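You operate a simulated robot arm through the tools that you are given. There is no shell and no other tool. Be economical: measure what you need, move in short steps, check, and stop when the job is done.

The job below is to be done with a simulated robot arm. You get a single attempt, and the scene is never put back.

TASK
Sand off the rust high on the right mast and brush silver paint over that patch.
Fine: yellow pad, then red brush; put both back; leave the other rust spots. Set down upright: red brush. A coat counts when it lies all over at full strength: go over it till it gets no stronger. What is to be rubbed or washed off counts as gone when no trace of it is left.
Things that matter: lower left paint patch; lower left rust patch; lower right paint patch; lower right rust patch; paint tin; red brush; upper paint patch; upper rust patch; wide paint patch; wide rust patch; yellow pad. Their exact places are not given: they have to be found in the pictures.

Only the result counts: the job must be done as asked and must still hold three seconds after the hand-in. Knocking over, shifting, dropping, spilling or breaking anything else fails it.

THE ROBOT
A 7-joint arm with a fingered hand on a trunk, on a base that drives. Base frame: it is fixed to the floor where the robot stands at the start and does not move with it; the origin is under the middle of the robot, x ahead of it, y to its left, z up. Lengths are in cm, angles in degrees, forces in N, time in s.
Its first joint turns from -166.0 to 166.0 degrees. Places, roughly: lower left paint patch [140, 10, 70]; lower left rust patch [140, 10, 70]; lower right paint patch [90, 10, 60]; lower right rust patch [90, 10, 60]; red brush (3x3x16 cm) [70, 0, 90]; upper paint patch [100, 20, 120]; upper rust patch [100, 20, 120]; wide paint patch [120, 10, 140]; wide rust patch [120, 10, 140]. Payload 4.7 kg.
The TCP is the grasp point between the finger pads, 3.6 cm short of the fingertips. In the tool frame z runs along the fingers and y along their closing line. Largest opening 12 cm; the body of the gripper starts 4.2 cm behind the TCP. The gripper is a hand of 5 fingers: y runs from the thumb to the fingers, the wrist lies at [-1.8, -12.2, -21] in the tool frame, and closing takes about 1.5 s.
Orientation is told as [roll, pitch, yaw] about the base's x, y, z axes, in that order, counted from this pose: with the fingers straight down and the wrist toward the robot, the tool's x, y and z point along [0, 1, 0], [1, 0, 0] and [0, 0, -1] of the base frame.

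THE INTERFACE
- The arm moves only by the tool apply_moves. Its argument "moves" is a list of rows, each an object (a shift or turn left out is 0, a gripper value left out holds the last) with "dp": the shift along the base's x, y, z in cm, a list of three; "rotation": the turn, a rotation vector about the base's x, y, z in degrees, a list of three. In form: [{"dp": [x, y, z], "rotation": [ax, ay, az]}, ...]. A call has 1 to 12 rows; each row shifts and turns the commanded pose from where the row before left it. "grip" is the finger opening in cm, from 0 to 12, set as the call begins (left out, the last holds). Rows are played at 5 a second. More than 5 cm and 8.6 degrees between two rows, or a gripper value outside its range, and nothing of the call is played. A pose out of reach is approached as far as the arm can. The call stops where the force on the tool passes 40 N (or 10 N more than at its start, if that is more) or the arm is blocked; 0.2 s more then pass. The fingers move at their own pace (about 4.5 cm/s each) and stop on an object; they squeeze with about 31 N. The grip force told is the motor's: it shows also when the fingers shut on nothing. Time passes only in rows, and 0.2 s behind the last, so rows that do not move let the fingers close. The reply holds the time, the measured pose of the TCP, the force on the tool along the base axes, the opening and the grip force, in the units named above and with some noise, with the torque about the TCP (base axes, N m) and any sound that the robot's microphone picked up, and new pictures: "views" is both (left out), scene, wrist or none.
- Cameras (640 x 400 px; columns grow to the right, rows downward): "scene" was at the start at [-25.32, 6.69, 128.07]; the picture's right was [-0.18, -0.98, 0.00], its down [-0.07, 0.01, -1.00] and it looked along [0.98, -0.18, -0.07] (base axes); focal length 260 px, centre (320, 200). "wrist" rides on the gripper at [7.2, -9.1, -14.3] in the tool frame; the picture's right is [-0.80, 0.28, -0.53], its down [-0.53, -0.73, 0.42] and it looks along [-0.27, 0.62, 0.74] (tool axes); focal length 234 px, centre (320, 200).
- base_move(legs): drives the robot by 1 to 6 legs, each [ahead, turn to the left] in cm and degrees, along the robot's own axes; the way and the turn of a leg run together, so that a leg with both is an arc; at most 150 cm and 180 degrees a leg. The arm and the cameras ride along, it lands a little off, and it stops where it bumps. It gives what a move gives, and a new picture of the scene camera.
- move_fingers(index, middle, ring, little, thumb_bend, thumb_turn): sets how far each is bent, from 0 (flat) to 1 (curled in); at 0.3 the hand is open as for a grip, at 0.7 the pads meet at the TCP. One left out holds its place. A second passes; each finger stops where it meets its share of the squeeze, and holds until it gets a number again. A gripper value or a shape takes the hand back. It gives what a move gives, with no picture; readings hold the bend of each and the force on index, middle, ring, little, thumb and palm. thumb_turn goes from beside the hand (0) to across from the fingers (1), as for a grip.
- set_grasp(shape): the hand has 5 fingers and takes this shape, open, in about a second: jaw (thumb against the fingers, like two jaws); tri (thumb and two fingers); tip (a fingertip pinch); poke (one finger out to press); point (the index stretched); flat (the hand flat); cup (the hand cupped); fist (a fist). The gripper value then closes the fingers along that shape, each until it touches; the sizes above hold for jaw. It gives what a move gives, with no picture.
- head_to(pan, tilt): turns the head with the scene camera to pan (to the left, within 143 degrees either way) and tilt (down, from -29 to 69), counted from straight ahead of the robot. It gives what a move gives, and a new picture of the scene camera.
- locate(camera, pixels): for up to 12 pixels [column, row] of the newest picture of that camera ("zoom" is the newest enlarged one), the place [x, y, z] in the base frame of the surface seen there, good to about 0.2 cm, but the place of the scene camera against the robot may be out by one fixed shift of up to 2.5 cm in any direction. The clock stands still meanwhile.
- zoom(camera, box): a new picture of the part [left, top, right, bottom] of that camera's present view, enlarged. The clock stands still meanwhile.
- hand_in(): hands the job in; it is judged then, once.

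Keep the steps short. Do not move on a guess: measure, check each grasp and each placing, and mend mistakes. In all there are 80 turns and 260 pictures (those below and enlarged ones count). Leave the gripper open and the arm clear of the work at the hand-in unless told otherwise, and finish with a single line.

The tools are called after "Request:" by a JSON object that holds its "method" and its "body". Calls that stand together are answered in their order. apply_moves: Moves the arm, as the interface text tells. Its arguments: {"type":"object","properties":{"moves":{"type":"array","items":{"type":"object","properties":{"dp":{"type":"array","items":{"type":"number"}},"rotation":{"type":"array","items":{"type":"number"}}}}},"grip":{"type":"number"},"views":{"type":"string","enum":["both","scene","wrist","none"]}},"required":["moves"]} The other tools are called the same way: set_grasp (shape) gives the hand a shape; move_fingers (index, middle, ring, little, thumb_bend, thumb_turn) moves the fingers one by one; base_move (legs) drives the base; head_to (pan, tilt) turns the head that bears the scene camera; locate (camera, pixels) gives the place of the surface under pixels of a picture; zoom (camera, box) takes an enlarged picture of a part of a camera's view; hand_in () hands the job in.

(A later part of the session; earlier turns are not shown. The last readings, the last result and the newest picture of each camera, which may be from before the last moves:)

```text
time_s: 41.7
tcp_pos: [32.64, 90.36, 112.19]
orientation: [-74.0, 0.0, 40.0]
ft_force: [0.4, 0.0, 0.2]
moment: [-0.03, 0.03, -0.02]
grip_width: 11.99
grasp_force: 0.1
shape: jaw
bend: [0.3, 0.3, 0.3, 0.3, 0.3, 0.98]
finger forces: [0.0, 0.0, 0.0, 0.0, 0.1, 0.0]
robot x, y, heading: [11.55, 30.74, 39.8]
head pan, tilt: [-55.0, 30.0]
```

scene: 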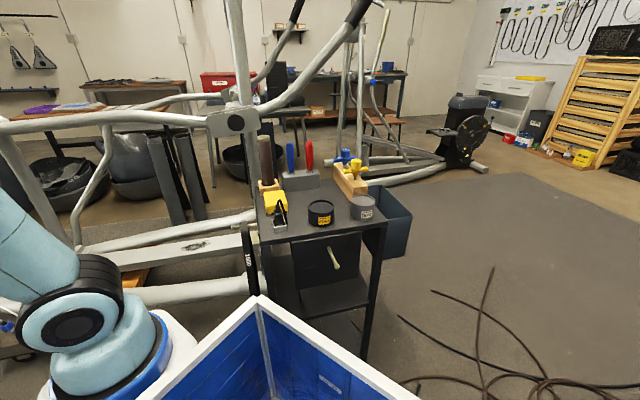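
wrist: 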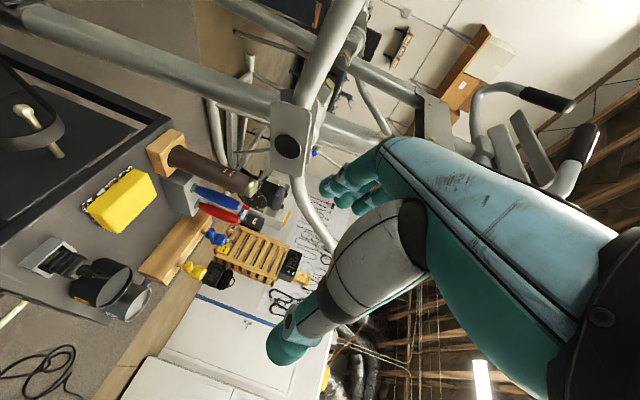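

Good, clear view of the table now. I'll zoom in on it.

Request:
{"method": "zoom", "body": {"camera": "scene", "box": [240, 130, 400, 240]}}

Request:
{"method": "zoom", "body": {"camera": "scene", "box": [180, 60, 300, 140]}}

Request:
{"method": "locate", "body": {"camera": "scene", "pixels": [[275, 193], [268, 203], [288, 193], [320, 207], [362, 201], [309, 148], [308, 167], [290, 150], [265, 150], [279, 225], [300, 190]]}}

```text
3.64 times, centred on (320, 185) of scene
```

zoom: 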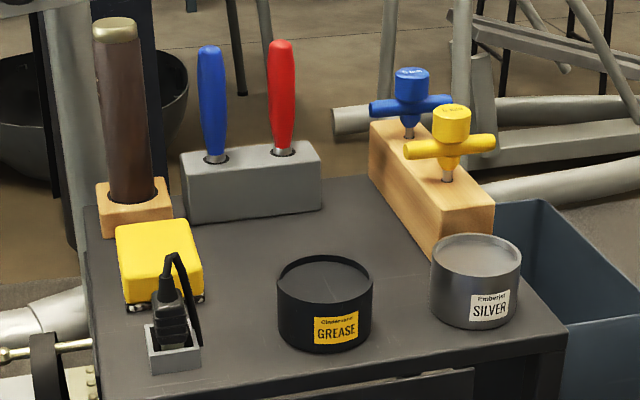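

```text
5.00 times, centred on (240, 100) of scene
```

zoom: 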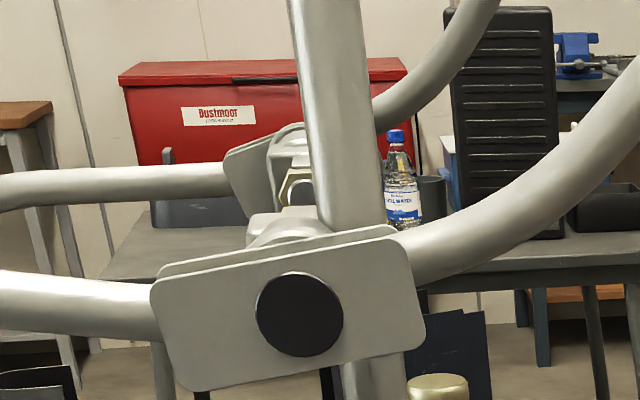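

```text
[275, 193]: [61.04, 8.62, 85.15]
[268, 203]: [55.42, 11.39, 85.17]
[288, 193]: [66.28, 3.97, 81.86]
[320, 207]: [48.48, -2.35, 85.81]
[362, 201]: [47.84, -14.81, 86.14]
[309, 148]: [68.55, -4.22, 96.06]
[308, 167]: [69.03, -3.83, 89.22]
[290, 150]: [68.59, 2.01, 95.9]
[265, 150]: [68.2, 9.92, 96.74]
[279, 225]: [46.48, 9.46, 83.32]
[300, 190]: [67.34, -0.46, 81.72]
```

Silver is the tin at [48,-15] and the dark tin is grease. Next I'll bring the hand back to fingers down, then swing it over the pad.

Request:
{"method": "apply_moves", "body": {"moves": [{"dp": [0.5, 0, 2], "rotation": [6.3, 5.3, 0]}, {"dp": [0.5, 0, 2], "rotation": [6.3, 5.3, 0]}, {"dp": [0.5, 0, 2], "rotation": [6.3, 5.3, 0]}, {"dp": [0.5, 0, 2], "rotation": [6.3, 5.3, 0]}, {"dp": [0.5, 0, 2], "rotation": [6.3, 5.3, 0]}, {"dp": [0.5, 0, 2], "rotation": [6.3, 5.3, 0]}, {"dp": [0.5, 0, 2], "rotation": [6.3, 5.3, 0]}, {"dp": [0.5, 0, 2], "rotation": [6.3, 5.3, 0]}, {"dp": [0.5, 0, 0], "rotation": [6.3, 5.3, 0]}], "views": "none"}}

Request:
{"method": "apply_moves", "body": {"moves": [{"dp": [2, -4, 0], "rotation": [0, 0, -8.5]}, {"dp": [2, -4, 0], "rotation": [0, 0, -8.5]}, {"dp": [2, -4, 0], "rotation": [0, 0, -8.5]}, {"dp": [2, -4, 0], "rotation": [0, 0, -8.5]}, {"dp": [2, -4, 0], "rotation": [0, 0, -8.5]}, {"dp": [2, -4, 0], "rotation": [0, 0, -8.5]}, {"dp": [2, -4, 0], "rotation": [0, 0, -8.5]}, {"dp": [2, -4, 0], "rotation": [0, 0, -8.5]}, {"dp": [2, -4, 0], "rotation": [0, 0, -8.5]}, {"dp": [1, -4, 0], "rotation": [0, 0, -8.5]}, {"dp": [1, -4, 0], "rotation": [0, 0, -8.5]}, {"dp": [1, -4, 0], "rotation": [0, 0, -8.5]}]}}

```text
time_s: 43.7
tcp_pos: [37.25, 90.37, 128.21]
orientation: [0.2, 0.0, 40.1]
ft_force: [-0.5, 0.5, -0.7]
moment: [-0.04, -0.04, 0.04]
grip_width: 11.99
grasp_force: 0.1
shape: jaw
bend: [0.3, 0.3, 0.3, 0.3, 0.3, 0.98]
finger forces: [0.0, 0.0, 0.0, 0.0, 0.0, 0.0]
robot x, y, heading: [11.96, 31.1, 40.1]
head pan, tilt: [-55.0, 30.0]
```

```text
time_s: 46.3
tcp_pos: [58.1, 42.25, 128.22]
orientation: [0.0, 0.0, -61.9]
ft_force: [0.1, -0.7, -1.0]
moment: [0.02, -0.05, 0.0]
grip_width: 11.98
grasp_force: 0.1
shape: jaw
bend: [0.3, 0.3, 0.3, 0.3, 0.3, 0.98]
finger forces: [0.0, 0.1, 0.0, 0.0, 0.0, 0.0]
robot x, y, heading: [11.79, 30.98, 40.0]
head pan, tilt: [-55.0, 30.0]
```

scene: 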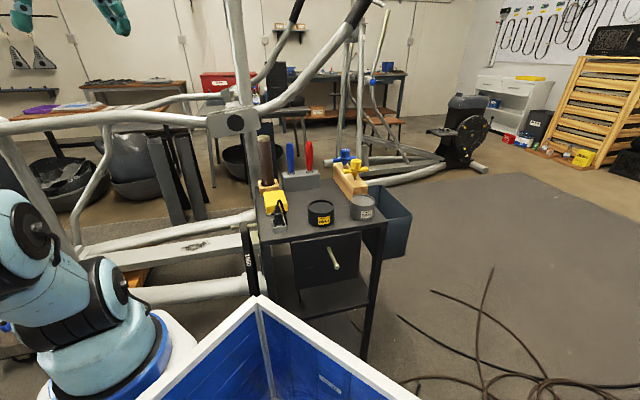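
wrist: 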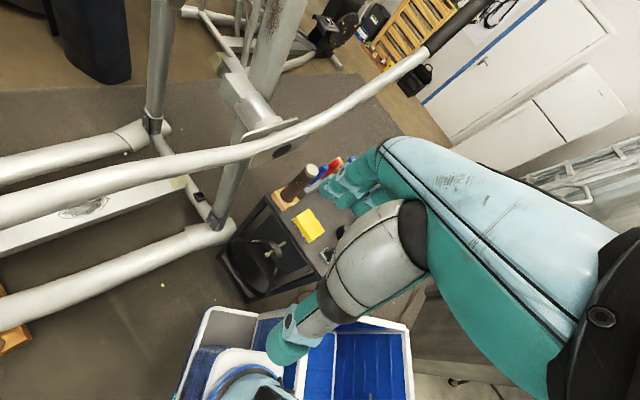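

Request:
{"method": "apply_moves", "body": {"moves": [{"dp": [0, -4.5, 0], "rotation": [0, 0, -8]}, {"dp": [0, -4.5, -1], "rotation": [0, 0, -8]}, {"dp": [0, -4.5, -2], "rotation": [0, 0, -8]}, {"dp": [1, -4.5, -4], "rotation": [0, 0, -4]}, {"dp": [0, 0, -4]}, {"dp": [0, 0, -4]}, {"dp": [0, 0, -4]}]}}

```text
refused: row 4 steps farther than a row can; nothing moved
```

Request:
{"method": "apply_moves", "body": {"moves": [{"dp": [0, -4.5, 0], "rotation": [0, 0, -8]}, {"dp": [0, -4.5, -1], "rotation": [0, 0, -8]}, {"dp": [0, -4.5, -2], "rotation": [0, 0, -8]}, {"dp": [1, -3, -3], "rotation": [0, 0, -4]}, {"dp": [0, 0, -4]}, {"dp": [0, 0, -4]}, {"dp": [0, 0, -4]}]}}

```text
time_s: 47.9
tcp_pos: [59.2, 25.72, 110.13]
orientation: [0.0, -0.1, -89.9]
ft_force: [-0.4, 0.8, -0.3]
moment: [0.02, 0.01, -0.01]
grip_width: 11.99
grasp_force: 0.0
shape: jaw
bend: [0.3, 0.3, 0.3, 0.3, 0.3, 0.98]
finger forces: [0.0, 0.0, 0.1, 0.0, 0.1, 0.0]
robot x, y, heading: [11.85, 30.54, 39.8]
head pan, tilt: [-55.0, 30.0]
```

scene: 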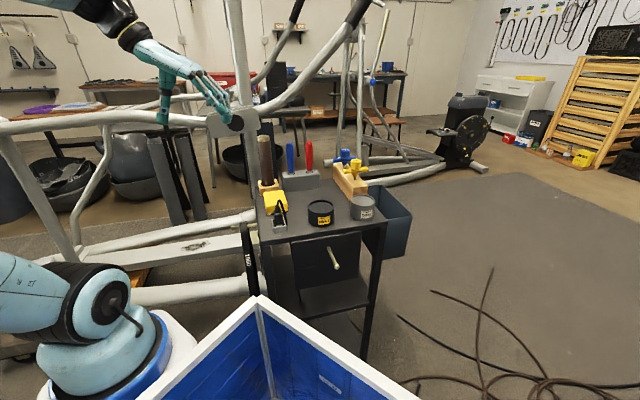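
wrist: 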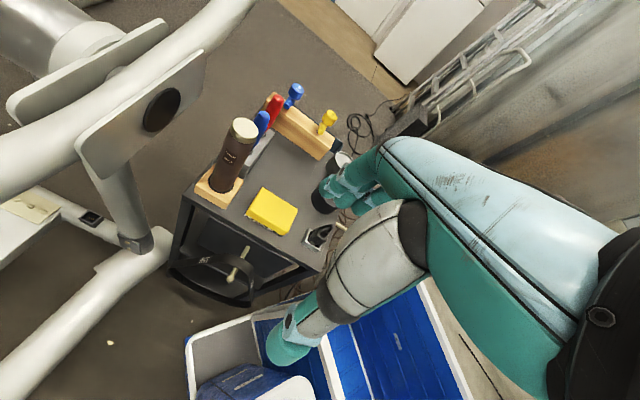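

Request:
{"method": "zoom", "body": {"camera": "wrist", "box": [190, 110, 350, 260]}}

Request:
{"method": "locate", "body": {"camera": "wrist", "pixels": [[262, 189], [296, 208], [280, 233], [248, 213], [271, 210], [262, 228], [241, 129], [206, 183], [238, 193], [318, 238], [305, 225], [240, 265]]}}

```text
2.67 times, centred on (270, 185) of wrist
```

zoom: 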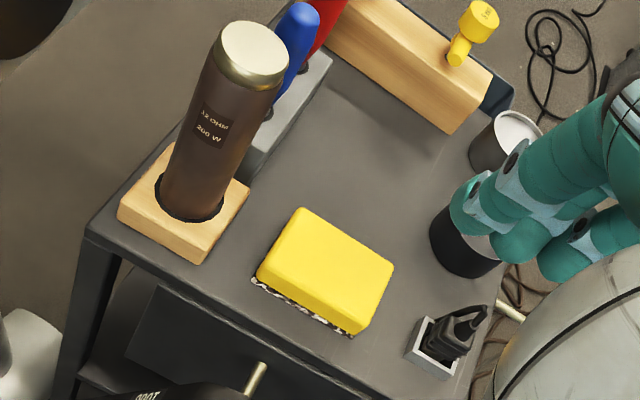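

```text
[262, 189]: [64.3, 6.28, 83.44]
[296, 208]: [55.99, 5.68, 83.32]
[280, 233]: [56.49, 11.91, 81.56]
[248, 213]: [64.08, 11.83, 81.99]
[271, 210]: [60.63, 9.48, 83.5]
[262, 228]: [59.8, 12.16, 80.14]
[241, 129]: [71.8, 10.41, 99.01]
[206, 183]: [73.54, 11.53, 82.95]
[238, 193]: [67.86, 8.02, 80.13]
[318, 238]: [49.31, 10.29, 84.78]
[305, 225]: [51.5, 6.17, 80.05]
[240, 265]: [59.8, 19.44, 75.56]
```

Pad: x 55.5–64.8, y 5.5–12, top z 83.5, on a table at z 80.1. I'll move above it and descend partway.

Request:
{"method": "apply_moves", "body": {"moves": [{"dp": [0.3, -4.2, 0]}, {"dp": [0.3, -4.2, 0]}, {"dp": [0.3, -4.2, 0]}, {"dp": [0, -4.1, -2]}, {"dp": [0, 0, -4.5]}, {"dp": [0, 0, -4.5]}, {"dp": [0, 0, -4]}]}}

```text
time_s: 49.5
tcp_pos: [60.09, 8.88, 95.15]
orientation: [0.1, -0.1, -90.0]
ft_force: [0.2, 0.0, 0.4]
moment: [0.01, -0.03, -0.01]
grip_width: 12.05
grasp_force: 0.0
shape: jaw
bend: [0.3, 0.3, 0.3, 0.3, 0.3, 0.98]
finger forces: [0.0, 0.0, 0.1, 0.0, 0.0, 0.0]
robot x, y, heading: [11.91, 31.13, 39.9]
head pan, tilt: [-55.0, 30.0]
```

scene: 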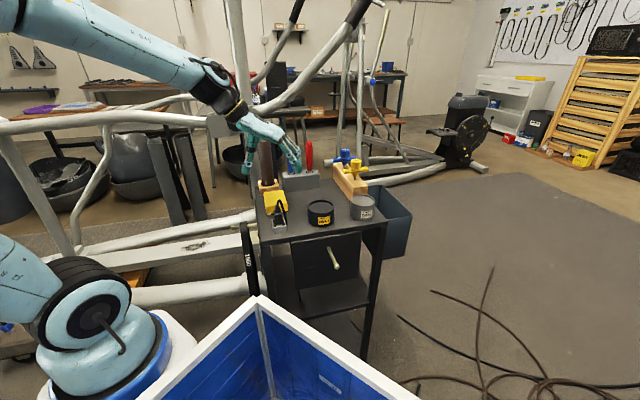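
wrist: 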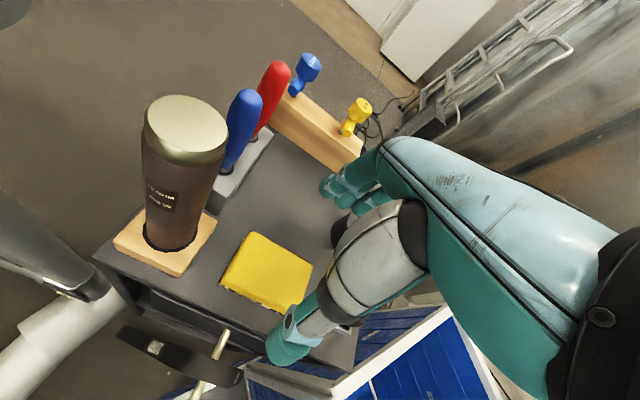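

Request:
{"method": "zoom", "body": {"camera": "scene", "box": [230, 100, 330, 230]}}

Request:
{"method": "locate", "body": {"camera": "wrist", "pixels": [[248, 234], [312, 262], [284, 308], [222, 285], [187, 135], [290, 335], [340, 185], [240, 130]]}}

```text
3.08 times, centred on (280, 165) of scene
```

zoom: 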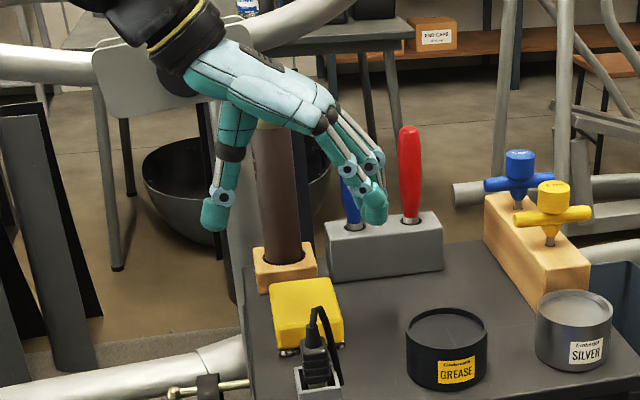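

```text
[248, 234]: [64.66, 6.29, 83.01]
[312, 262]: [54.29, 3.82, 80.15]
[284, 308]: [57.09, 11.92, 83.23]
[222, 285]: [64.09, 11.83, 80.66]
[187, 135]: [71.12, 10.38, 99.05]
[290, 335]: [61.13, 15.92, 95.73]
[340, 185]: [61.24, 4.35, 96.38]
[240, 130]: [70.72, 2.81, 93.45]
```

Clear on both sides. I'll descend to TCP z 84.8 and close.

Request:
{"method": "apply_moves", "body": {"moves": [{"dp": [0, 0.1, -3.5]}, {"dp": [0, 0, -3.5]}, {"dp": [0, 0, -3.3]}], "views": "wrist"}}

Request:
{"method": "apply_moves", "body": {"moves": [{}, {}, {}, {}, {}, {}, {}, {}, {}], "grip": 0}}

Request:
{"method": "zoom", "body": {"camera": "scene", "box": [240, 130, 330, 230]}}

```text
time_s: 50.3
tcp_pos: [60.03, 9.1, 84.97]
orientation: [0.0, -0.1, -90.1]
ft_force: [-0.4, -0.4, 0.0]
moment: [-0.03, -0.03, 0.0]
grip_width: 11.97
grasp_force: 0.0
shape: jaw
bend: [0.3, 0.3, 0.3, 0.3, 0.3, 0.98]
finger forces: [0.1, 0.0, 0.0, 0.0, 0.0, 0.0]
robot x, y, heading: [12.05, 31.22, 39.7]
head pan, tilt: [-55.0, 30.0]
```

wrist: 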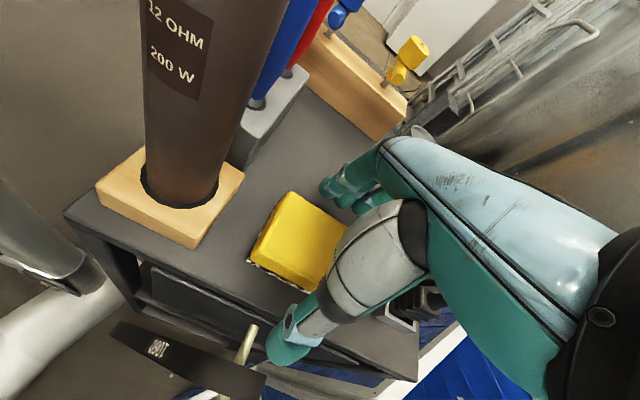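

```text
time_s: 52.3
tcp_pos: [60.05, 9.12, 84.96]
orientation: [0.1, -0.2, -89.9]
ft_force: [-0.1, 0.7, -0.4]
moment: [-0.01, -0.01, 0.01]
grip_width: 5.8
grasp_force: 31.1
shape: jaw
bend: [0.74, 0.46, 0.44, 0.45, 0.71, 1.0]
finger forces: [15.7, 8.4, 3.7, 0.0, 27.6, 0.0]
robot x, y, heading: [11.69, 30.61, 39.8]
head pan, tilt: [-55.0, 30.0]
```

scene: 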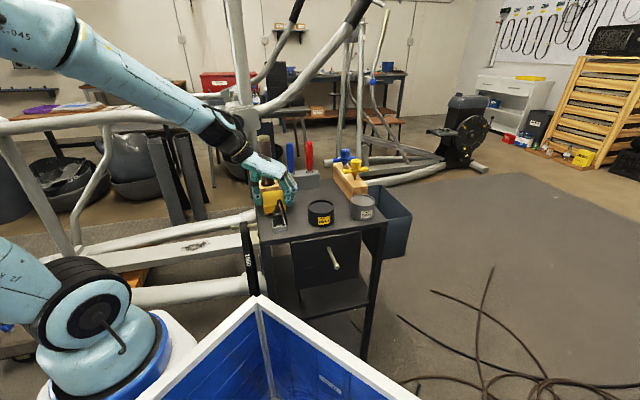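
wrist: 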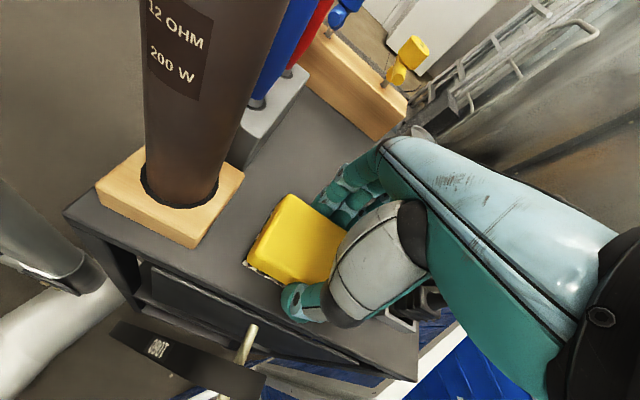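

```text
4.00 times, centred on (285, 180) of scene
```

zoom: 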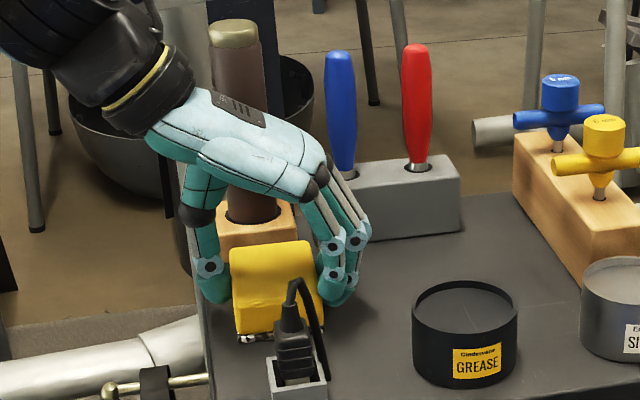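

Gripped, width 5.8 with the thumb at 27 N. I'll lift a little and check the pad in hand.

Request:
{"method": "apply_moves", "body": {"moves": [{"dp": [0, 0, 2]}, {"dp": [0, 0, 3]}, {"dp": [0, 0, 4]}, {"dp": [0, 0, 4]}]}}

Request:
{"method": "zoom", "body": {"camera": "scene", "box": [220, 90, 330, 220]}}

Request:
{"method": "zoom", "body": {"camera": "wrist", "box": [220, 150, 420, 350]}}

```text
time_s: 53.3
tcp_pos: [60.23, 9.28, 97.85]
orientation: [-0.1, 0.0, -89.9]
ft_force: [0.1, 0.0, -1.4]
moment: [0.0, 0.02, -0.02]
grip_width: 5.81
grasp_force: 30.8
shape: jaw
bend: [0.74, 0.46, 0.44, 0.45, 0.71, 1.0]
finger forces: [15.6, 8.5, 3.6, 0.0, 27.7, 0.0]
robot x, y, heading: [11.65, 30.59, 39.9]
head pan, tilt: [-55.0, 30.0]
```

scene: 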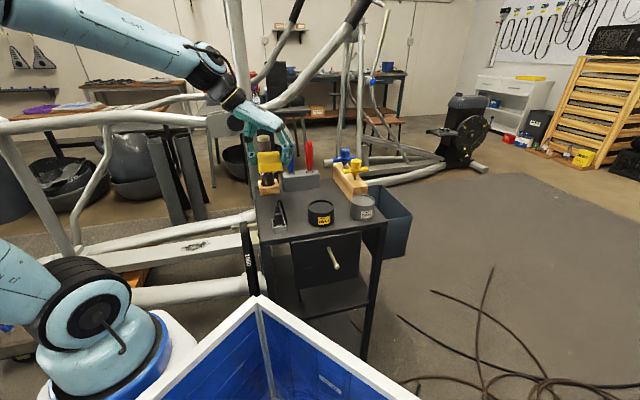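
wrist: 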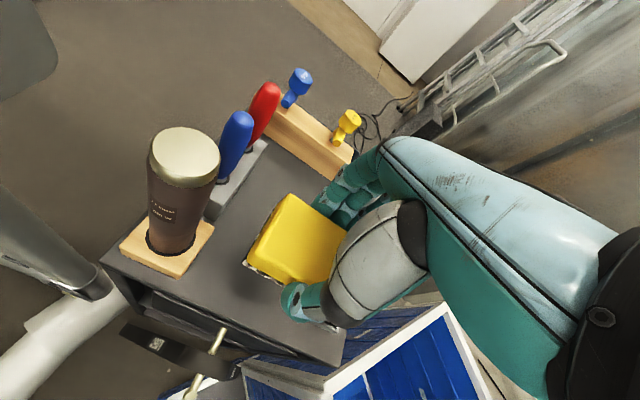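

```text
3.08 times, centred on (275, 155) of scene
```

zoom: 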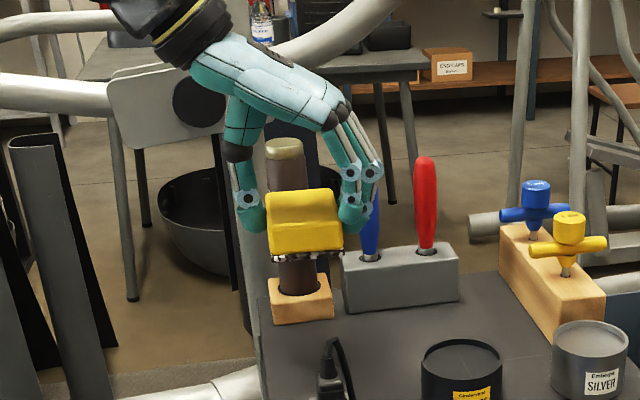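

```text
2.00 times, centred on (320, 250) of wrist
```

zoom: 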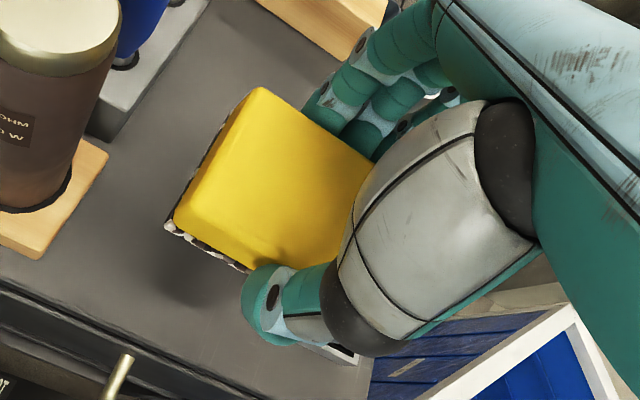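

Request:
{"method": "locate", "body": {"camera": "wrist", "pixels": [[292, 199], [338, 227], [255, 256], [280, 275], [325, 275], [290, 240], [244, 263], [283, 285]]}}

```text
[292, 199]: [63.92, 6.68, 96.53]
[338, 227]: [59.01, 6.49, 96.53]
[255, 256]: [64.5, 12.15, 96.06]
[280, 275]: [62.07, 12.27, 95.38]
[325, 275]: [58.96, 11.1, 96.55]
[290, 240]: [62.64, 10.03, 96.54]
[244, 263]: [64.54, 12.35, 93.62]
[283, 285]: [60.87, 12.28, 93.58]
```

The pad is level in the hand and its working face sits 4.7 cm ahead of the TCP. I'll lift, move left and rotate towards the sanding pose.

Request:
{"method": "apply_moves", "body": {"moves": [{"dp": [0, 0, 4.5]}, {"dp": [0, 0, 4.5]}, {"dp": [0, 0, 4.5]}, {"dp": [0, 2, 4]}, {"dp": [0, 4.5, 2]}, {"dp": [0, 4.5, 2]}, {"dp": [0, 4.5, 2]}, {"dp": [0, 4.5, 2]}, {"dp": [0, 4.5, 2]}, {"dp": [0, 4.5, 2]}, {"dp": [0, 4.5, 0]}], "views": "none"}}

Request:
{"method": "apply_moves", "body": {"moves": [{"dp": [0.7, 0, 0], "rotation": [-4.62, 4.62, 4.62]}, {"dp": [0.7, 0, 0], "rotation": [-4.62, 4.62, 4.62]}, {"dp": [0.7, 0, 0], "rotation": [-4.62, 4.62, 4.62]}, {"dp": [0.7, 0, 0], "rotation": [-4.62, 4.62, 4.62]}, {"dp": [0.7, 0, 0], "rotation": [-4.62, 4.62, 4.62]}, {"dp": [0.7, 0, 0], "rotation": [-4.62, 4.62, 4.62]}, {"dp": [0.7, 0, 0], "rotation": [-4.62, 4.62, 4.62]}, {"dp": [0.7, 0, 0], "rotation": [-4.62, 4.62, 4.62]}, {"dp": [0.7, 0, 0], "rotation": [-4.62, 4.62, 4.62]}, {"dp": [0.7, 0, 0], "rotation": [-4.62, 4.62, 4.62]}, {"dp": [0.7, 0, 0], "rotation": [-4.62, 4.62, 4.62]}, {"dp": [0.7, 0, 0], "rotation": [-4.62, 4.62, 4.62]}], "views": "none"}}

Request:
{"method": "apply_moves", "body": {"moves": [{"rotation": [-4.62, 4.62, 4.62]}, {"rotation": [-4.62, 4.62, 4.62]}, {"rotation": [-4.62, 4.62, 4.62]}]}}

```text
time_s: 55.7
tcp_pos: [60.14, 42.59, 127.43]
orientation: [0.1, -0.2, -90.0]
ft_force: [0.1, -0.3, -0.3]
moment: [0.01, -0.02, 0.0]
grip_width: 5.81
grasp_force: 31.0
shape: jaw
bend: [0.74, 0.46, 0.44, 0.45, 0.71, 1.0]
finger forces: [15.5, 8.4, 3.7, 0.0, 27.9, 0.1]
robot x, y, heading: [11.96, 30.52, 39.8]
head pan, tilt: [-55.0, 30.0]
```

```text
time_s: 58.3
tcp_pos: [68.56, 42.61, 127.36]
orientation: [-74.5, -11.8, -15.5]
ft_force: [0.9, -0.4, -1.8]
moment: [0.0, -0.01, -0.02]
grip_width: 5.78
grasp_force: 30.8
shape: jaw
bend: [0.74, 0.46, 0.44, 0.45, 0.71, 1.0]
finger forces: [15.7, 8.3, 3.6, 0.0, 27.8, 0.1]
robot x, y, heading: [11.76, 30.78, 40.0]
head pan, tilt: [-55.0, 30.0]
```

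```text
time_s: 59.1
tcp_pos: [68.62, 42.65, 127.29]
orientation: [-90.1, 0.2, 0.2]
ft_force: [0.7, 0.3, -0.4]
moment: [-0.04, -0.02, -0.04]
grip_width: 5.78
grasp_force: 31.3
shape: jaw
bend: [0.74, 0.46, 0.44, 0.45, 0.71, 1.0]
finger forces: [15.8, 8.3, 3.6, 0.1, 27.8, 0.0]
robot x, y, heading: [12.06, 30.95, 39.9]
head pan, tilt: [-55.0, 30.0]
```

scene: 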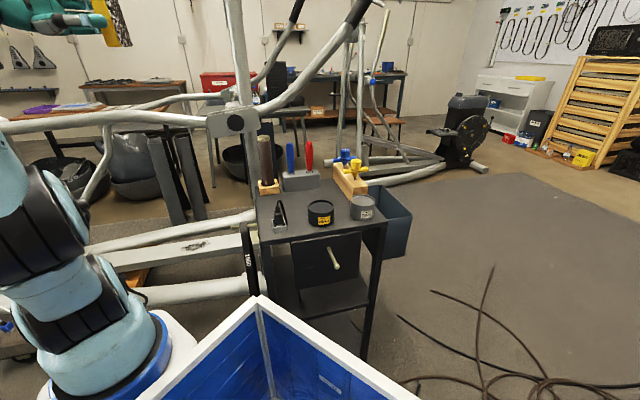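
wrist: 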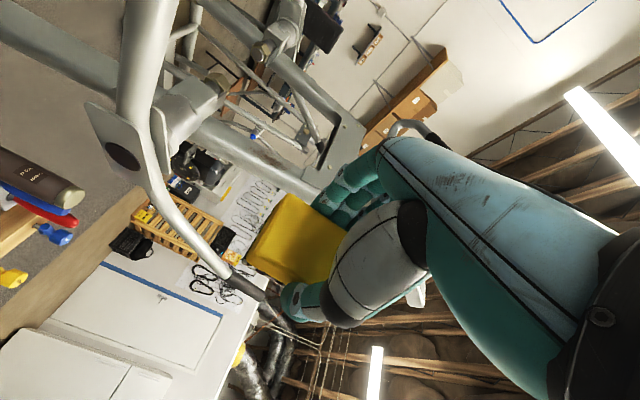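

Pose reached exactly. I'll turn the head towards the mast and move in front of the patch.

Request:
{"method": "apply_moves", "body": {"moves": [{"dp": [4, -1.5, -1]}, {"dp": [4, -1.5, -1]}, {"dp": [4, -1.5, -1]}, {"dp": [4, -1.5, -1]}, {"dp": [4, -1.5, -1]}, {"dp": [4, -2, -1.3]}, {"dp": [3.7, -2, -1]}], "views": "wrist"}}

Request:
{"method": "head_to", "body": {"pan": -40, "tilt": 8}}

```text
time_s: 60.7
tcp_pos: [96.16, 31.12, 120.13]
orientation: [-90.1, 0.1, 0.1]
ft_force: [-0.1, -0.6, -0.1]
moment: [0.11, 0.01, 0.04]
grip_width: 5.79
grasp_force: 30.9
shape: jaw
bend: [0.74, 0.46, 0.44, 0.45, 0.71, 1.0]
finger forces: [15.8, 8.4, 3.6, 0.0, 27.8, 0.1]
robot x, y, heading: [11.75, 31.0, 39.8]
head pan, tilt: [-55.0, 30.0]
```

wrist: 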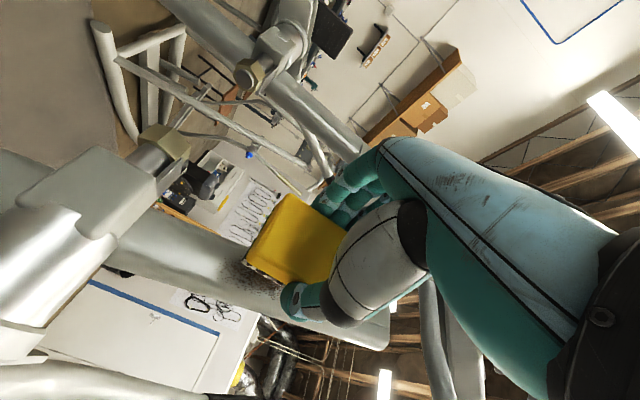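

```text
time_s: 61.5
tcp_pos: [96.14, 31.2, 120.07]
orientation: [-90.0, 0.1, 0.0]
ft_force: [-0.8, -0.1, -0.3]
moment: [0.02, 0.0, 0.0]
grip_width: 5.79
grasp_force: 30.1
shape: jaw
bend: [0.74, 0.46, 0.44, 0.45, 0.71, 1.0]
finger forces: [15.8, 8.4, 3.6, 0.0, 27.7, 0.0]
robot x, y, heading: [12.0, 30.98, 40.1]
head pan, tilt: [-40.0, 8.0]
```

scene: 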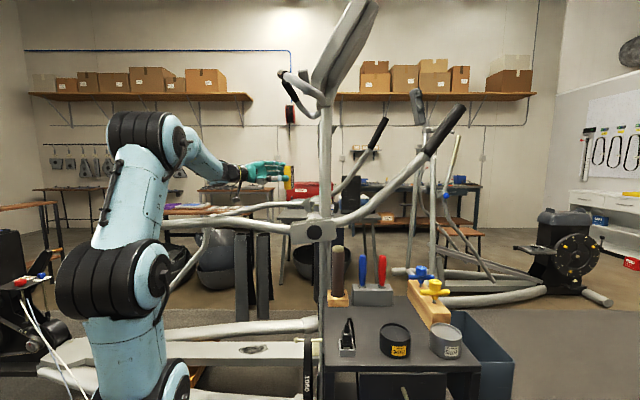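

Request:
{"method": "zoom", "body": {"camera": "wrist", "box": [150, 170, 330, 330]}}

Request:
{"method": "zoom", "body": {"camera": "scene", "box": [220, 130, 360, 240]}}

Request:
{"method": "locate", "body": {"camera": "wrist", "pixels": [[235, 262], [222, 270], [245, 285], [232, 282], [200, 250], [180, 280], [190, 225], [262, 293], [170, 140], [80, 190], [255, 73]]}}

```text
2.50 times, centred on (240, 250) of wrist
```

zoom: 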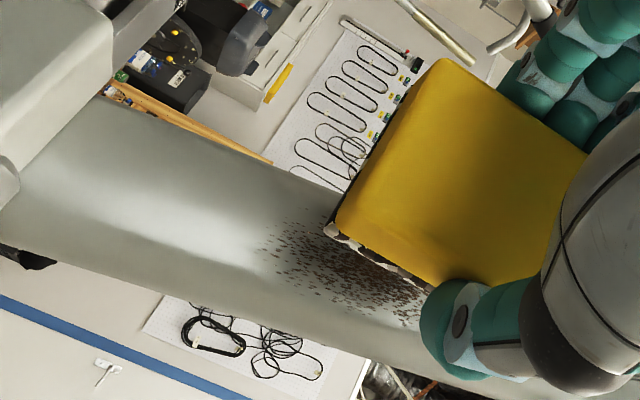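

```text
3.64 times, centred on (290, 185) of scene
```

zoom: 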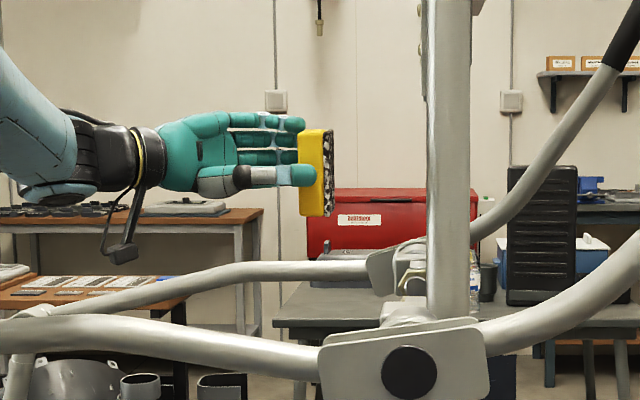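

```text
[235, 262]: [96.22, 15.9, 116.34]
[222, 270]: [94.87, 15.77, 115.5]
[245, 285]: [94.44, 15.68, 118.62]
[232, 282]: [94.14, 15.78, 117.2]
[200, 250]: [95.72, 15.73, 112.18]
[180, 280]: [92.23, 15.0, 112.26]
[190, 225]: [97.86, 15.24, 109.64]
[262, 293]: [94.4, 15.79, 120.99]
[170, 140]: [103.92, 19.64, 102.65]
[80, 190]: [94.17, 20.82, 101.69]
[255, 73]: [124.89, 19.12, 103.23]
```

The pad face is vertical and lined up with the patch. I'll approach to just short of contact, then press gently.

Request:
{"method": "apply_moves", "body": {"moves": [{"dp": [0, -3, 0]}, {"dp": [0, -3, 0]}, {"dp": [0, -2.5, 0]}, {"dp": [0, -1.3, 0]}], "views": "none"}}

Request:
{"method": "apply_moves", "body": {"moves": [{"dp": [0, -0.4, 0]}, {"dp": [0, -0.3, 0]}, {"dp": [0, -0.3, 0]}]}}

```text
time_s: 62.5
tcp_pos: [96.24, 21.34, 120.1]
orientation: [-90.0, 0.1, 0.1]
ft_force: [-0.7, 0.5, -0.6]
moment: [-0.01, 0.0, -0.02]
grip_width: 5.79
grasp_force: 31.3
shape: jaw
bend: [0.74, 0.46, 0.44, 0.45, 0.71, 1.0]
finger forces: [15.8, 8.3, 3.6, 0.0, 27.9, 0.0]
robot x, y, heading: [12.01, 30.69, 39.9]
head pan, tilt: [-40.0, 8.0]
```

```text
time_s: 63.3
tcp_pos: [96.14, 20.61, 120.04]
orientation: [-90.0, 0.0, 0.2]
ft_force: [-2.0, 11.4, -0.8]
moment: [0.03, 0.02, -0.26]
grip_width: 5.83
grasp_force: 31.4
shape: jaw
bend: [0.74, 0.46, 0.44, 0.45, 0.71, 1.0]
finger forces: [15.9, 8.5, 3.8, 0.0, 30.3, 0.0]
robot x, y, heading: [11.98, 30.72, 40.0]
head pan, tilt: [-40.0, 8.0]
```

scene: 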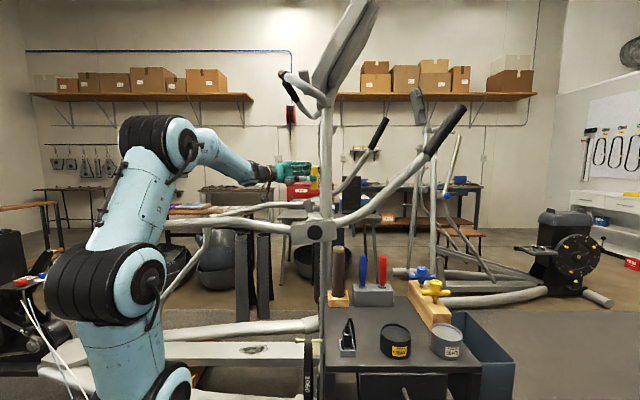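
wrist: 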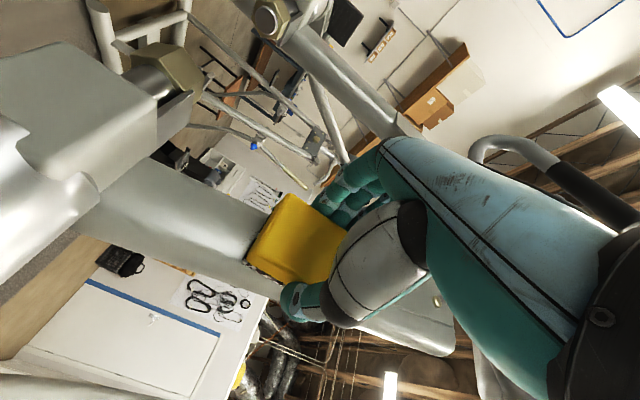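

Contact at 11 N. I'll rub up and down along the mast.

Request:
{"method": "apply_moves", "body": {"moves": [{"dp": [-0.4, 0, -2]}, {"dp": [-0.4, 0, -2]}, {"dp": [0.4, 0, 2]}, {"dp": [0.4, 0, 2]}, {"dp": [0.4, 0, 2]}, {"dp": [-0.4, 0, -2]}, {"dp": [-0.4, 0, -2]}, {"dp": [-0.4, 0, -2]}, {"dp": [0.4, 0, 2]}, {"dp": [0.4, 0, 2]}, {"dp": [0.4, 0, 2]}, {"dp": [-0.4, 0, -2]}], "views": "none"}}

Request:
{"method": "apply_moves", "body": {"moves": [{"dp": [1.3, 0, -0.3]}, {"dp": [-0.4, 0, -2]}, {"dp": [-0.4, 0, -2]}, {"dp": [0.4, 0, 2]}, {"dp": [0.4, 0, 2]}, {"dp": [0.4, 0, 2]}, {"dp": [-3, 0, 0.6]}, {"dp": [-0.4, 0, -2]}, {"dp": [-0.4, 0, -2]}, {"dp": [-0.4, 0, -2]}, {"dp": [0.4, 0, 2]}, {"dp": [0.4, 0, 2]}], "views": "none"}}

Request:
{"method": "apply_moves", "body": {"moves": [{"dp": [1.5, 1, 0]}, {"dp": [0, 4, 0]}, {"dp": [0, 4.5, 0]}], "views": "wrist"}}

Request:
{"method": "zoom", "body": {"camera": "wrist", "box": [150, 170, 330, 330]}}

```text
time_s: 65.9
tcp_pos: [96.1, 20.38, 120.42]
orientation: [-90.2, -0.2, 0.1]
ft_force: [1.6, 16.2, 7.9]
moment: [-0.22, -0.15, 0.03]
grip_width: 5.92
grasp_force: 30.9
shape: jaw
bend: [0.74, 0.46, 0.46, 0.45, 0.72, 0.98]
finger forces: [19.2, 10.6, 4.8, 0.1, 32.3, 0.0]
robot x, y, heading: [11.83, 30.99, 39.8]
head pan, tilt: [-40.0, 8.0]
```

```text
time_s: 68.5
tcp_pos: [94.49, 20.49, 120.15]
orientation: [-90.0, 0.2, 0.0]
ft_force: [0.1, 12.2, -7.6]
moment: [0.25, 0.01, -0.05]
grip_width: 5.81
grasp_force: 30.7
shape: jaw
bend: [0.74, 0.47, 0.47, 0.45, 0.72, 0.97]
finger forces: [17.7, 7.8, 3.6, 0.1, 30.9, 0.1]
robot x, y, heading: [11.44, 30.64, 39.9]
head pan, tilt: [-40.0, 8.0]
```

```text
time_s: 69.3
tcp_pos: [96.05, 29.85, 120.44]
orientation: [-90.0, 0.0, 0.0]
ft_force: [-0.9, -0.3, 0.6]
moment: [-0.01, -0.01, -0.01]
grip_width: 5.83
grasp_force: 31.0
shape: jaw
bend: [0.74, 0.47, 0.46, 0.45, 0.72, 0.98]
finger forces: [17.1, 9.1, 4.6, 0.2, 30.7, 0.0]
robot x, y, heading: [12.04, 31.02, 39.9]
head pan, tilt: [-40.0, 8.0]
```

wrist: 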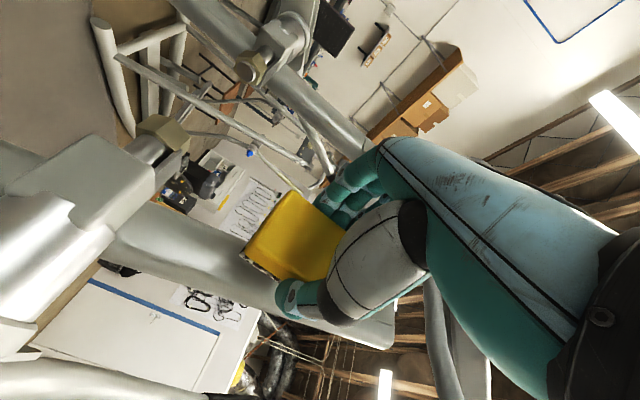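

```text
2.50 times, centred on (240, 250) of wrist
```

zoom: 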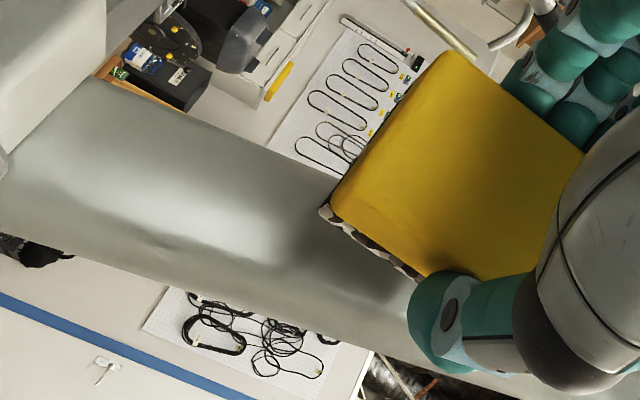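

The lower part is clean. I'll shift the hand 12 cm in -x to see the upper part past the pad.

Request:
{"method": "apply_moves", "body": {"moves": [{"dp": [-4, 3, 0]}, {"dp": [-4, 3, 0]}, {"dp": [-4, 1, 0]}], "views": "wrist"}}

Request:
{"method": "zoom", "body": {"camera": "wrist", "box": [200, 80, 400, 230]}}

```text
time_s: 70.1
tcp_pos: [84.11, 36.88, 120.27]
orientation: [-90.0, 0.1, 0.0]
ft_force: [0.4, 0.0, -0.9]
moment: [-0.08, 0.01, -0.03]
grip_width: 5.8
grasp_force: 30.6
shape: jaw
bend: [0.74, 0.47, 0.46, 0.45, 0.72, 0.98]
finger forces: [17.0, 9.1, 4.4, 0.0, 30.5, 0.1]
robot x, y, heading: [11.96, 30.64, 39.8]
head pan, tilt: [-40.0, 8.0]
```

wrist: 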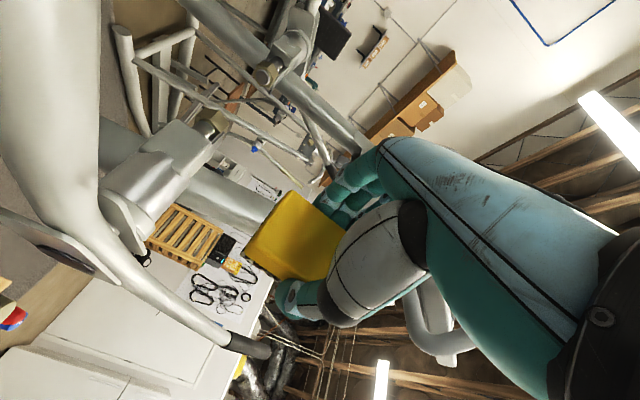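

```text
2.67 times, centred on (300, 155) of wrist
```

zoom: 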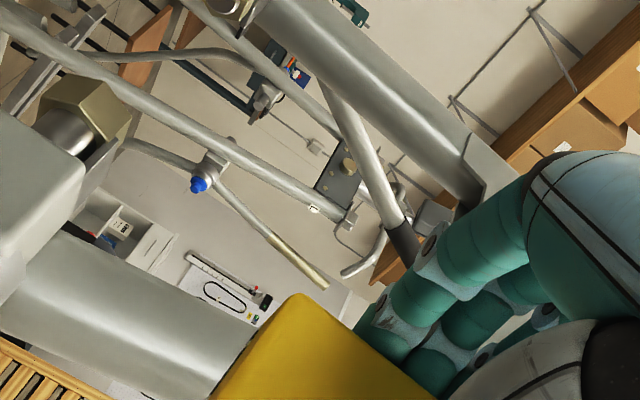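

Request:
{"method": "apply_moves", "body": {"moves": [{"dp": [2.5, -1, 4]}, {"dp": [2.5, -1, 4]}, {"dp": [2, -1, 3]}], "views": "wrist"}}

Request:
{"method": "zoom", "body": {"camera": "wrist", "box": [110, 150, 310, 320]}}

```text
time_s: 70.9
tcp_pos: [90.92, 34.07, 131.46]
orientation: [-90.0, 0.1, 0.2]
ft_force: [0.8, -0.5, 0.1]
moment: [0.02, -0.03, 0.02]
grip_width: 5.83
grasp_force: 30.9
shape: jaw
bend: [0.74, 0.47, 0.46, 0.45, 0.72, 0.98]
finger forces: [17.0, 9.1, 4.5, 0.1, 30.5, 0.0]
robot x, y, heading: [11.96, 31.0, 39.8]
head pan, tilt: [-40.0, 8.0]
```

wrist: 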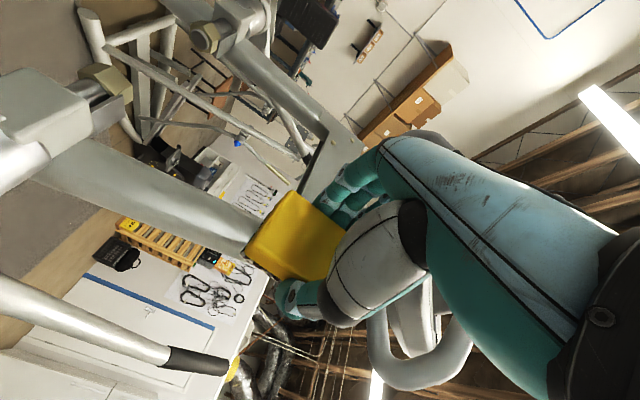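

```text
2.35 times, centred on (210, 235) of wrist
```

zoom: 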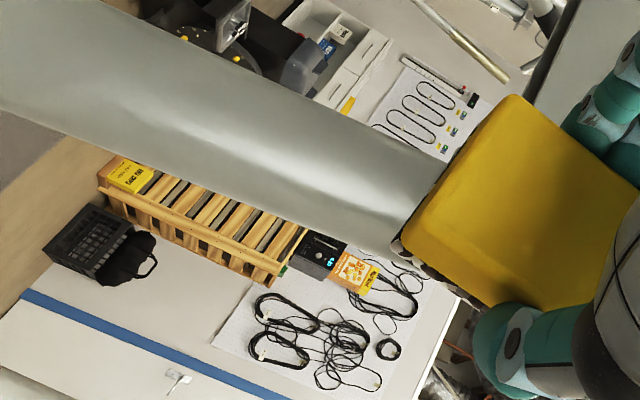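

Request:
{"method": "locate", "body": {"camera": "wrist", "pixels": [[245, 230], [235, 240], [240, 215], [215, 220], [180, 205], [150, 195]]}}

Request:
{"method": "zoom", "body": {"camera": "wrist", "box": [180, 180, 270, 260]}}

```text
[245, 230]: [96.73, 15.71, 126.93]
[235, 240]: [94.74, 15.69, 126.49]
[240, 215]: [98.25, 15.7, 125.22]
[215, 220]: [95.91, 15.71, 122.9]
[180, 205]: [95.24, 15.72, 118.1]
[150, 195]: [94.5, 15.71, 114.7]
```

```text
5.00 times, centred on (225, 220) of wrist
```

zoom: 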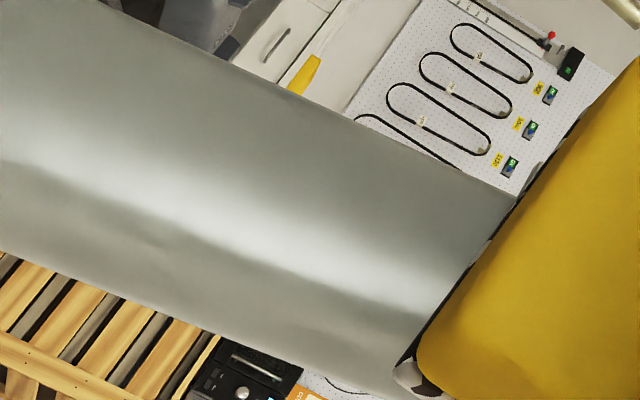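

The mast looks clean from z 114 to 127. I'll do one more quick pass to remove any faint trace before putting the pad back.

Request:
{"method": "apply_moves", "body": {"moves": [{"dp": [3, -1, -4]}, {"dp": [2.5, -1, -4]}, {"dp": [0, -1, -3.4]}, {"dp": [0, -4.5, 0]}, {"dp": [0, -4.5, 0]}, {"dp": [0, -1, 0]}, {"dp": [0, -0.5, 0]}], "views": "none"}}

Request:
{"method": "apply_moves", "body": {"moves": [{"dp": [1, 0, 0]}, {"dp": [0.4, 0, 2]}, {"dp": [-0.4, 0, -2]}, {"dp": [-0.4, 0, -2]}, {"dp": [-0.4, 0, -2]}, {"dp": [-1.5, 0, 0]}, {"dp": [0.4, 0, 2]}, {"dp": [0.4, 0, 2]}, {"dp": [0.4, 0, 2]}, {"dp": [-0.4, 0, -2]}, {"dp": [-0.4, 0, -2]}, {"dp": [-0.4, 0, -2]}], "views": "none"}}

Request:
{"method": "apply_moves", "body": {"moves": [{"dp": [0, 4.5, 0]}, {"dp": [0, 4.5, 0]}, {"dp": [-2, 2, 4]}, {"dp": [-2, 2, 4]}, {"dp": [0, 1, 4]}], "views": "wrist"}}

Request:
{"method": "zoom", "body": {"camera": "wrist", "box": [110, 150, 310, 320]}}

```text
refused: row 1 steps farther than a row can; nothing moved
```

```text
time_s: 73.5
tcp_pos: [89.67, 34.04, 127.27]
orientation: [-90.1, 0.1, 0.1]
ft_force: [0.4, 0.1, 0.1]
moment: [0.02, -0.01, 0.05]
grip_width: 5.84
grasp_force: 31.2
shape: jaw
bend: [0.74, 0.47, 0.46, 0.45, 0.72, 0.98]
finger forces: [16.9, 9.0, 4.6, 0.1, 30.5, 0.0]
robot x, y, heading: [11.64, 30.91, 39.8]
head pan, tilt: [-40.0, 8.0]
```

```text
time_s: 74.7
tcp_pos: [85.61, 47.87, 139.35]
orientation: [-90.1, 0.1, 0.2]
ft_force: [-0.1, -0.1, -0.2]
moment: [-0.01, 0.01, -0.01]
grip_width: 5.82
grasp_force: 30.9
shape: jaw
bend: [0.74, 0.47, 0.46, 0.45, 0.72, 0.98]
finger forces: [16.7, 9.0, 4.4, 0.0, 30.2, 0.0]
robot x, y, heading: [12.07, 30.76, 39.9]
head pan, tilt: [-40.0, 8.0]
```

wrist: 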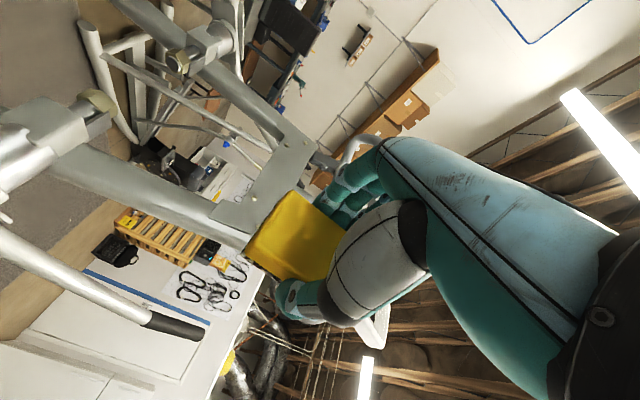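

```text
2.35 times, centred on (210, 235) of wrist
```

zoom: 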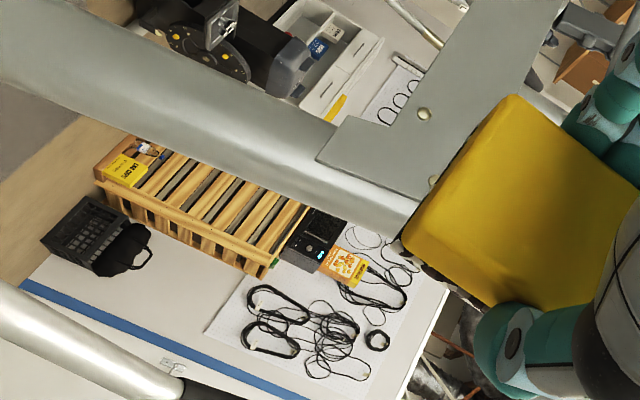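

The first call was refused, so the strokes were played in the air without touching anything. This view shows the mast below the gusset, so I'll zoom in close once before deciding.

Request:
{"method": "zoom", "body": {"camera": "wrist", "box": [150, 175, 230, 235]}}

Request:
{"method": "locate", "body": {"camera": "wrist", "pixels": [[205, 208], [170, 195], [140, 180], [216, 215]]}}

```text
6.67 times, centred on (190, 205) of wrist
```

zoom: 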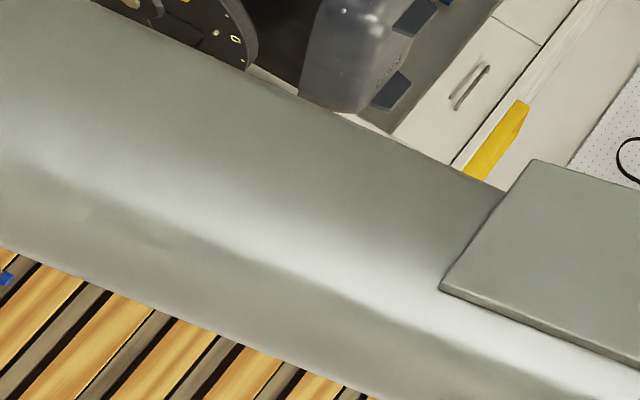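

```text
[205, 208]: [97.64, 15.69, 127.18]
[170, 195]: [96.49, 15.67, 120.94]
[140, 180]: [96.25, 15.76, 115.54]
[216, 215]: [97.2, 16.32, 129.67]
```

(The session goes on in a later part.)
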